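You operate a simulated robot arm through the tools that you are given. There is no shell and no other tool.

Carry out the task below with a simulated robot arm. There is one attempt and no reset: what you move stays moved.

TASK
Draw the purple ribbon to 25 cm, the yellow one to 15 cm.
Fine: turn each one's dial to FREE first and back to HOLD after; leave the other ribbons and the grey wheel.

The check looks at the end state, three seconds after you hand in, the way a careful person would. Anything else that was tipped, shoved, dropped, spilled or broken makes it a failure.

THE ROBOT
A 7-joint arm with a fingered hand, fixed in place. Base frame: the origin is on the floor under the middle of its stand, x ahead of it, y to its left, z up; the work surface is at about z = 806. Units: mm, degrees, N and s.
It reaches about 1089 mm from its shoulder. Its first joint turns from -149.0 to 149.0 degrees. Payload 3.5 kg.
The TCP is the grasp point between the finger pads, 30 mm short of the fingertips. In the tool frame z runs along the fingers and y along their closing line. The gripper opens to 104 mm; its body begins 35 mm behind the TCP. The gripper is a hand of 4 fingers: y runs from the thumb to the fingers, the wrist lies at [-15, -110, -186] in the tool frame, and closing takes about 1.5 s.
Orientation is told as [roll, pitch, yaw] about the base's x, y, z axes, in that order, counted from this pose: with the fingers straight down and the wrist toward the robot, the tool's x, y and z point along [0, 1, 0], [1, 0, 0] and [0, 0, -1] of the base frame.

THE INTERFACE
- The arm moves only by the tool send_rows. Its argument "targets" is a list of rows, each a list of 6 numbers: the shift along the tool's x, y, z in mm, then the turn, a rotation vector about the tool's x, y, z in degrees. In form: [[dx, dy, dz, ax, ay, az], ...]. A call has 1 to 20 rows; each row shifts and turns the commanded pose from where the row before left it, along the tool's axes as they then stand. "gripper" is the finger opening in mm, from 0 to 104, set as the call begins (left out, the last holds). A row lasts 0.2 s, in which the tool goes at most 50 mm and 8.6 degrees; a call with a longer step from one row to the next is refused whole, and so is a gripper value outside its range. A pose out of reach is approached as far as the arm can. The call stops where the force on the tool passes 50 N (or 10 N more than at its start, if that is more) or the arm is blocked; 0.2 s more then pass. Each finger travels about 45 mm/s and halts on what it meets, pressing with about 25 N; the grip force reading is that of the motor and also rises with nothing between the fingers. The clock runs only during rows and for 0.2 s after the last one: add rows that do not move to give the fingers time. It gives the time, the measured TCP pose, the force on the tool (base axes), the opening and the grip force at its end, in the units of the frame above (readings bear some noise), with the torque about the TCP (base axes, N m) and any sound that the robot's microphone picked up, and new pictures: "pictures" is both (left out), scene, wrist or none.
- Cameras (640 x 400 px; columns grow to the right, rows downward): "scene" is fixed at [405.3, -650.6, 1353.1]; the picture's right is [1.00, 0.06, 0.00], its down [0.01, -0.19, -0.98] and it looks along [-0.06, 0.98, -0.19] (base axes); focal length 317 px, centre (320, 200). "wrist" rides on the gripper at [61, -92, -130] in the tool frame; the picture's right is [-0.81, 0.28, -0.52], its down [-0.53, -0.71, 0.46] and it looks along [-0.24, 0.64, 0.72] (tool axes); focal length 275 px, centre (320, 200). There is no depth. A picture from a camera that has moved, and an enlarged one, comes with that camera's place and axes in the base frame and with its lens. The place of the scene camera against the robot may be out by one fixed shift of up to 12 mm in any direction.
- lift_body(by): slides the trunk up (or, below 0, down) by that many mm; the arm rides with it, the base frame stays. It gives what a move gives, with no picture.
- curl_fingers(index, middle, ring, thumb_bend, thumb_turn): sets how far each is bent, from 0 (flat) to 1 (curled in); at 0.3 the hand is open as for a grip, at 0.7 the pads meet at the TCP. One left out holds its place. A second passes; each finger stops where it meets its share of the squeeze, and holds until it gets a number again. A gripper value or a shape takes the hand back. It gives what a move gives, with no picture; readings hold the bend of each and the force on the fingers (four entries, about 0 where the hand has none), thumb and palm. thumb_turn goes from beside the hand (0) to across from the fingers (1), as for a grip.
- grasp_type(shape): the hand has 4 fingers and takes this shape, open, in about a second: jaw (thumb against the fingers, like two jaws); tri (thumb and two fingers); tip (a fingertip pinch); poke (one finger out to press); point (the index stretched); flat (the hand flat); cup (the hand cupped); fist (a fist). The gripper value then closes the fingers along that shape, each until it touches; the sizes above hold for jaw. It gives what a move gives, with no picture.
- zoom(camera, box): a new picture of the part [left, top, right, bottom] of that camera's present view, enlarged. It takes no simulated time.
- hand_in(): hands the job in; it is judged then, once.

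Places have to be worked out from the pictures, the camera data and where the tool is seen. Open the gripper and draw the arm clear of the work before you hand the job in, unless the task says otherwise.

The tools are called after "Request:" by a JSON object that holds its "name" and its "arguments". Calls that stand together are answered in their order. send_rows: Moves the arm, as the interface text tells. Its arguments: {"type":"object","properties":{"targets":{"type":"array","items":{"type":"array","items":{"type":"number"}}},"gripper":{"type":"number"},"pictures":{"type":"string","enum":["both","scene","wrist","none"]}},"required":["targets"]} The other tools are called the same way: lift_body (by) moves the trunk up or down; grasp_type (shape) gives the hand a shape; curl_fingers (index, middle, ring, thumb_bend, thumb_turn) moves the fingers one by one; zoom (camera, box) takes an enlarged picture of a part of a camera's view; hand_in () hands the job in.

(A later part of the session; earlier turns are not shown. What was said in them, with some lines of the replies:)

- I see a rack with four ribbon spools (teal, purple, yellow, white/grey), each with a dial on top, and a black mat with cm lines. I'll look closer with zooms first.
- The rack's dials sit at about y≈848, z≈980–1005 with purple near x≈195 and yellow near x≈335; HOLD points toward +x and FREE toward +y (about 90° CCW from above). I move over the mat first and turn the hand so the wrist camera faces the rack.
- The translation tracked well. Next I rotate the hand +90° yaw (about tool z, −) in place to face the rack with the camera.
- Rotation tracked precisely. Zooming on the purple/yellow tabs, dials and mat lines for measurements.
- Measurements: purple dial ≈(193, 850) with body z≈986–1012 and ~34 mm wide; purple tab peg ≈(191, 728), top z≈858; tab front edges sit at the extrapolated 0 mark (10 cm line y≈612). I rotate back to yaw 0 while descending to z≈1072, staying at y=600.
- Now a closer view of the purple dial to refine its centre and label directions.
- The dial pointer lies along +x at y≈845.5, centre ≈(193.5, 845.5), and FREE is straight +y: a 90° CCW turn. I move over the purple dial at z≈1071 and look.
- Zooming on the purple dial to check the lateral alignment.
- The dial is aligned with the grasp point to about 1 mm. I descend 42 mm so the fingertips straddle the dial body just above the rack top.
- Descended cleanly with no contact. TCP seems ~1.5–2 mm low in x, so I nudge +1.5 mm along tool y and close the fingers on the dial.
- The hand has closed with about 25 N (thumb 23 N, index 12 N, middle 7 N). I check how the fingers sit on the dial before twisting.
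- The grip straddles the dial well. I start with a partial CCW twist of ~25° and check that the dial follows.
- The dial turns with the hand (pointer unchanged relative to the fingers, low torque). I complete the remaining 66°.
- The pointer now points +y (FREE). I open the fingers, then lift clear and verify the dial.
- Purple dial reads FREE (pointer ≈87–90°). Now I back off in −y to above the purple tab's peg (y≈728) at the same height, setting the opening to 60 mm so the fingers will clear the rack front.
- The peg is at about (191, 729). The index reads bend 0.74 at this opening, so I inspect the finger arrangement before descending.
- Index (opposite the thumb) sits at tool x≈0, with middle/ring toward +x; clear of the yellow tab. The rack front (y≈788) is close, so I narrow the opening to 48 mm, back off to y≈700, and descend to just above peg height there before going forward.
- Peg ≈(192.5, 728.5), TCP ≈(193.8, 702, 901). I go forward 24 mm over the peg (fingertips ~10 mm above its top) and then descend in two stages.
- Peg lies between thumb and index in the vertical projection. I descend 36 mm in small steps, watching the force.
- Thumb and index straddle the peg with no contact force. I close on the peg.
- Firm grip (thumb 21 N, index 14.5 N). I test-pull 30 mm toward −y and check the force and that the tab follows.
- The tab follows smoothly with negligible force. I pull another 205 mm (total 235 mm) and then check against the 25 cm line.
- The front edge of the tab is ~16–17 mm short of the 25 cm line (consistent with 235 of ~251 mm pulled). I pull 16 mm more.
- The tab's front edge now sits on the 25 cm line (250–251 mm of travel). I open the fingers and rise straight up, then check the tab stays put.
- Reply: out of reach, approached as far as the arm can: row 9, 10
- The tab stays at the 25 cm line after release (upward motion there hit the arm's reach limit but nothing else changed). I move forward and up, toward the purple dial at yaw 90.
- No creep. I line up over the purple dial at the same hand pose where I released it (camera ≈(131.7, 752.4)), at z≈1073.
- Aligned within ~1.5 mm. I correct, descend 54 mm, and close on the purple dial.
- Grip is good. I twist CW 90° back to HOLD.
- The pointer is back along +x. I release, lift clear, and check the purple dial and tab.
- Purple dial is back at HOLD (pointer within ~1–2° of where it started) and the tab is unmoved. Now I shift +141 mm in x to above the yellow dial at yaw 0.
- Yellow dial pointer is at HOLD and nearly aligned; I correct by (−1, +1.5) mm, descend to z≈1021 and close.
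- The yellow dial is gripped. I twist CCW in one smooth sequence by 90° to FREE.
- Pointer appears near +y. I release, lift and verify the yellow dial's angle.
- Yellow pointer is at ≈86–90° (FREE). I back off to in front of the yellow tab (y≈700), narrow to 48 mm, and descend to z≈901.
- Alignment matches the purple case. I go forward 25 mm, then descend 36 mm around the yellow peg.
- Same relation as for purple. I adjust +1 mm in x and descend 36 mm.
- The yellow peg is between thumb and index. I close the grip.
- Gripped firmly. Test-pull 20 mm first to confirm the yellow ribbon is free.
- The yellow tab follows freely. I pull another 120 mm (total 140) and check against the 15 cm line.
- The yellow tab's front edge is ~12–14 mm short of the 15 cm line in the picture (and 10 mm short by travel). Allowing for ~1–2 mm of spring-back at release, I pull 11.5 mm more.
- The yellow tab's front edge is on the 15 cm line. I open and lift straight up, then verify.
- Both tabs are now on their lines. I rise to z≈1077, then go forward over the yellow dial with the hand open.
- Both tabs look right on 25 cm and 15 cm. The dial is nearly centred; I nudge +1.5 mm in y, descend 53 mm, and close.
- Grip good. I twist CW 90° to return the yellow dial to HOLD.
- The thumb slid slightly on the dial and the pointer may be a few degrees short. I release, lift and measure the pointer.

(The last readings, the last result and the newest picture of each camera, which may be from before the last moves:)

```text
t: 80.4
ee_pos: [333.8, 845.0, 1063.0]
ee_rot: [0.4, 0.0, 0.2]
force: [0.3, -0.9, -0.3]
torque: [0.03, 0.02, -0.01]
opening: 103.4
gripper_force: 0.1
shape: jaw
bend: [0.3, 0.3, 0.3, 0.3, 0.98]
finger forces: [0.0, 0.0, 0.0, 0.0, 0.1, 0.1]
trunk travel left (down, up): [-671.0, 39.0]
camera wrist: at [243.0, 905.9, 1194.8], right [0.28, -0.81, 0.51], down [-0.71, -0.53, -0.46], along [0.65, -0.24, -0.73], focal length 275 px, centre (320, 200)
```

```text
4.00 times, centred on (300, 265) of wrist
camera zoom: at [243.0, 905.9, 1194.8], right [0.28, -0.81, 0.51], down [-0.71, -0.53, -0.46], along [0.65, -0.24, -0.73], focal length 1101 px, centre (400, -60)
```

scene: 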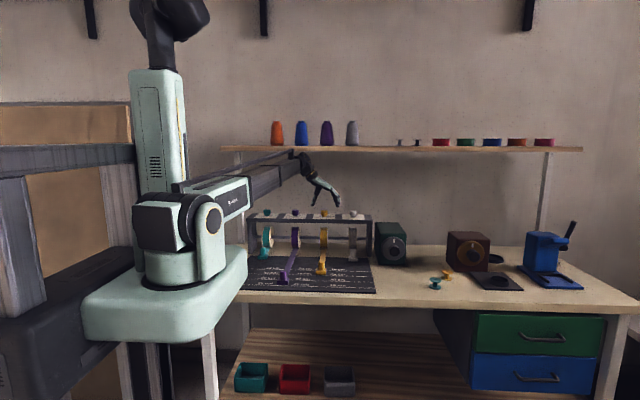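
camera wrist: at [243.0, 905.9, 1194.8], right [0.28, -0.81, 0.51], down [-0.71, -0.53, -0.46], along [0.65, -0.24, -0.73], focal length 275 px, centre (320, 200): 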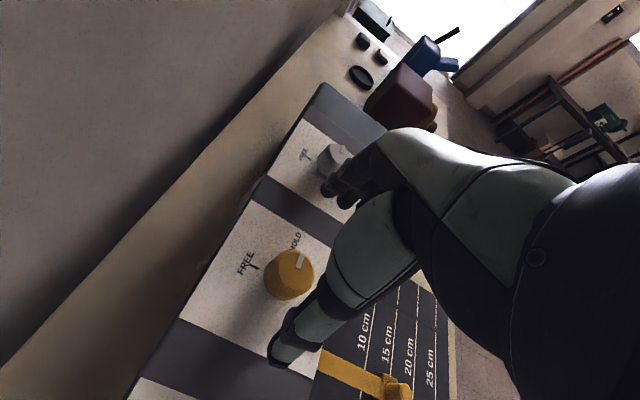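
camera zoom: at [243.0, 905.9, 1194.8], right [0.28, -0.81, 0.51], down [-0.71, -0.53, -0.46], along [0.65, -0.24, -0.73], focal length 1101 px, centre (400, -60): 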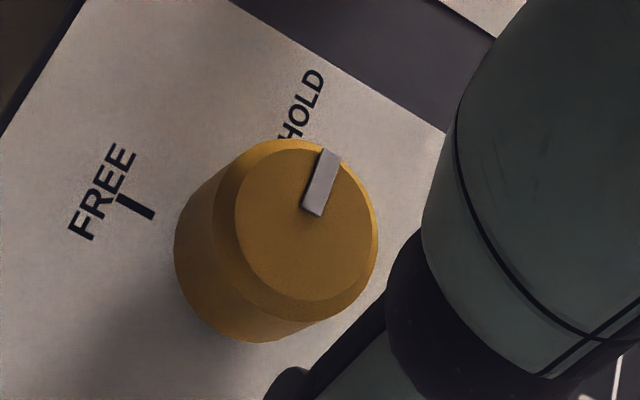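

The yellow pointer is back at its original HOLD angle (≈3° in the same measure as before, equal to the start). I draw the arm back and up, clear of the work.

Request:
{"name": "send_rows", "arguments": {"targets": [[0, 0, -10, 0, 0, 0], [-30, 0, 0, 0, 0, 0], [-35, 0, 0, 0, 0, 0], [-35, 0, 0, 0, 0, 0], [-35, 0, 0, 0, 0, 0], [-35, -10, -15, 0, 0, 0], [-30, -30, -25, 0, 0, 0], [0, -40, -30, 0, 0, 0], [0, -40, -30, 0, 0, 0], [0, -40, -20, 0, 0, 0], [0, -40, -15, 0, 0, 0], [0, -40, 0, 0, 0, 0], [0, -40, 0, 0, 0, 0], [0, -40, 0, 0, 0, 0], [0, 0, 0, 0, 0, 0]]}}

Request:
{"name": "zoom", "arguments": {"camera": "scene", "box": [235, 200, 395, 300]}}

Request:
{"name": "zoom", "arguments": {"camera": "scene", "box": [266, 255, 346, 295]}}

Request:
{"name": "zoom", "arguments": {"camera": "scene", "box": [255, 200, 365, 240]}}

```text
t: 83.6
ee_pos: [14.2, 642.4, 1208.0]
ee_rot: [0.4, 0.0, 0.3]
force: [-0.7, -0.6, -1.3]
torque: [-0.01, 0.02, 0.0]
opening: 103.6
gripper_force: 0.1
shape: jaw
bend: [0.3, 0.3, 0.3, 0.3, 0.98]
finger forces: [0.0, 0.0, 0.0, 0.0, 0.0, 0.0]
trunk travel left (down, up): [-671.0, 39.0]
camera wrist: at [-77.3, 702.0, 1339.6], right [0.28, -0.81, 0.51], down [-0.71, -0.53, -0.46], along [0.65, -0.24, -0.73], focal length 275 px, centre (320, 200)
```

scene: 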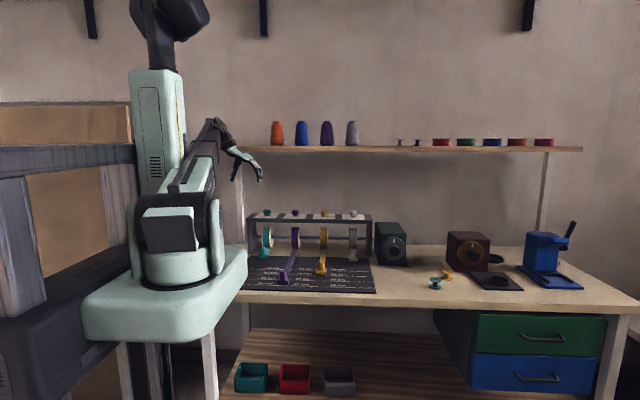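
wrist: 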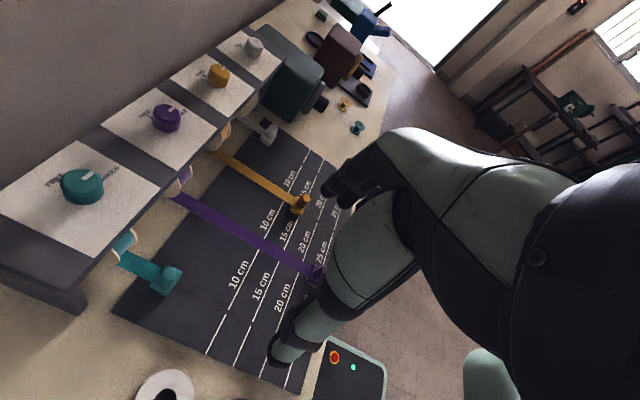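

```text
4.00 times, centred on (315, 250) of scene
camera zoom: at [405.3, -650.6, 1353.1], right [1.0, 0.06, 0.0], down [0.01, -0.19, -0.98], along [-0.06, 0.98, -0.19], focal length 1269 px, centre (340, 0)
```

zoom: 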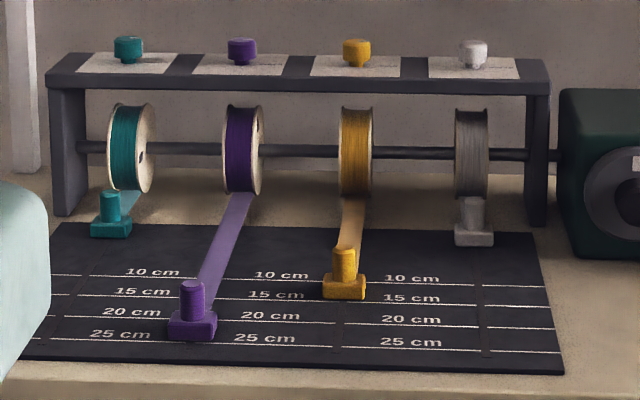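

```text
8.00 times, centred on (306, 275) of scene
camera zoom: at [405.3, -650.6, 1353.1], right [1.0, 0.06, 0.0], down [0.01, -0.19, -0.98], along [-0.06, 0.98, -0.19], focal length 2537 px, centre (432, -400)
```

zoom: 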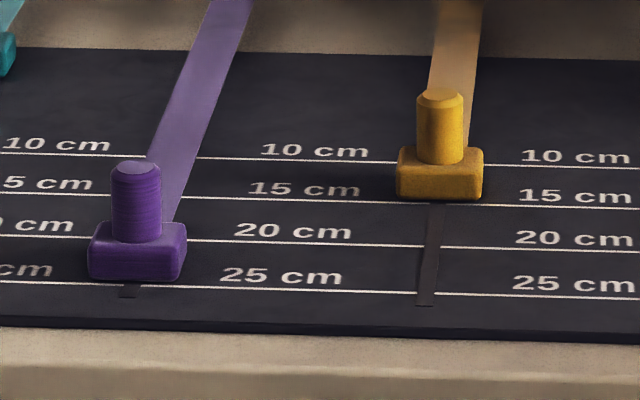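

```text
5.82 times, centred on (310, 220) of scene
camera zoom: at [405.3, -650.6, 1353.1], right [1.0, 0.06, 0.0], down [0.01, -0.19, -0.98], along [-0.06, 0.98, -0.19], focal length 1845 px, centre (378, 84)
```

zoom: 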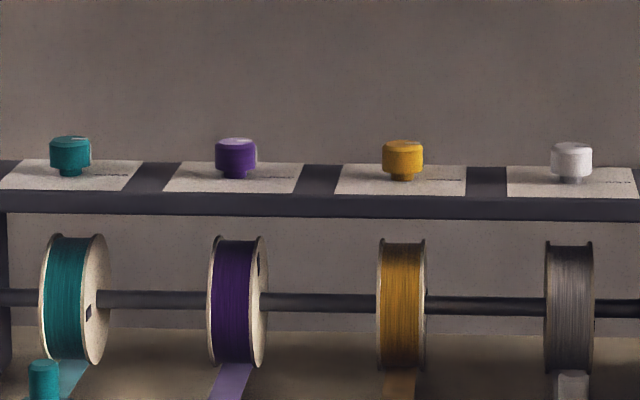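

Final check: purple tab's front edge is on the 25 cm line, yellow's on the 15 cm line, both dials are back at HOLD, the teal and grey ones are untouched, and the arm is open and clear. I hand in the job.

Request:
{"name": "hand_in", "arguments": {}}

```text
The job is handed in.
```

I drew the purple ribbon to the 25 cm line and the yellow ribbon to the 15 cm line, and handed the job in; I haven't seen the result of the check.

- **Positions:** I lined up each tab's front edge with its line. In the pictures, both edges sit within a few millimetres of the line centre. The purple tab slipped back about 2 mm when I let go of it, then stayed put.
- **Dials:** I turned each dial to FREE before pulling and back to HOLD after. Both pointers are back within a couple of degrees of where they started.
- **Everything else:** I didn't touch the teal and grey ribbons, their dials or the grey wheel. In the final pictures the rack is where it was at the start.

The hand is open and the arm is drawn back above the bench, clear of the work.
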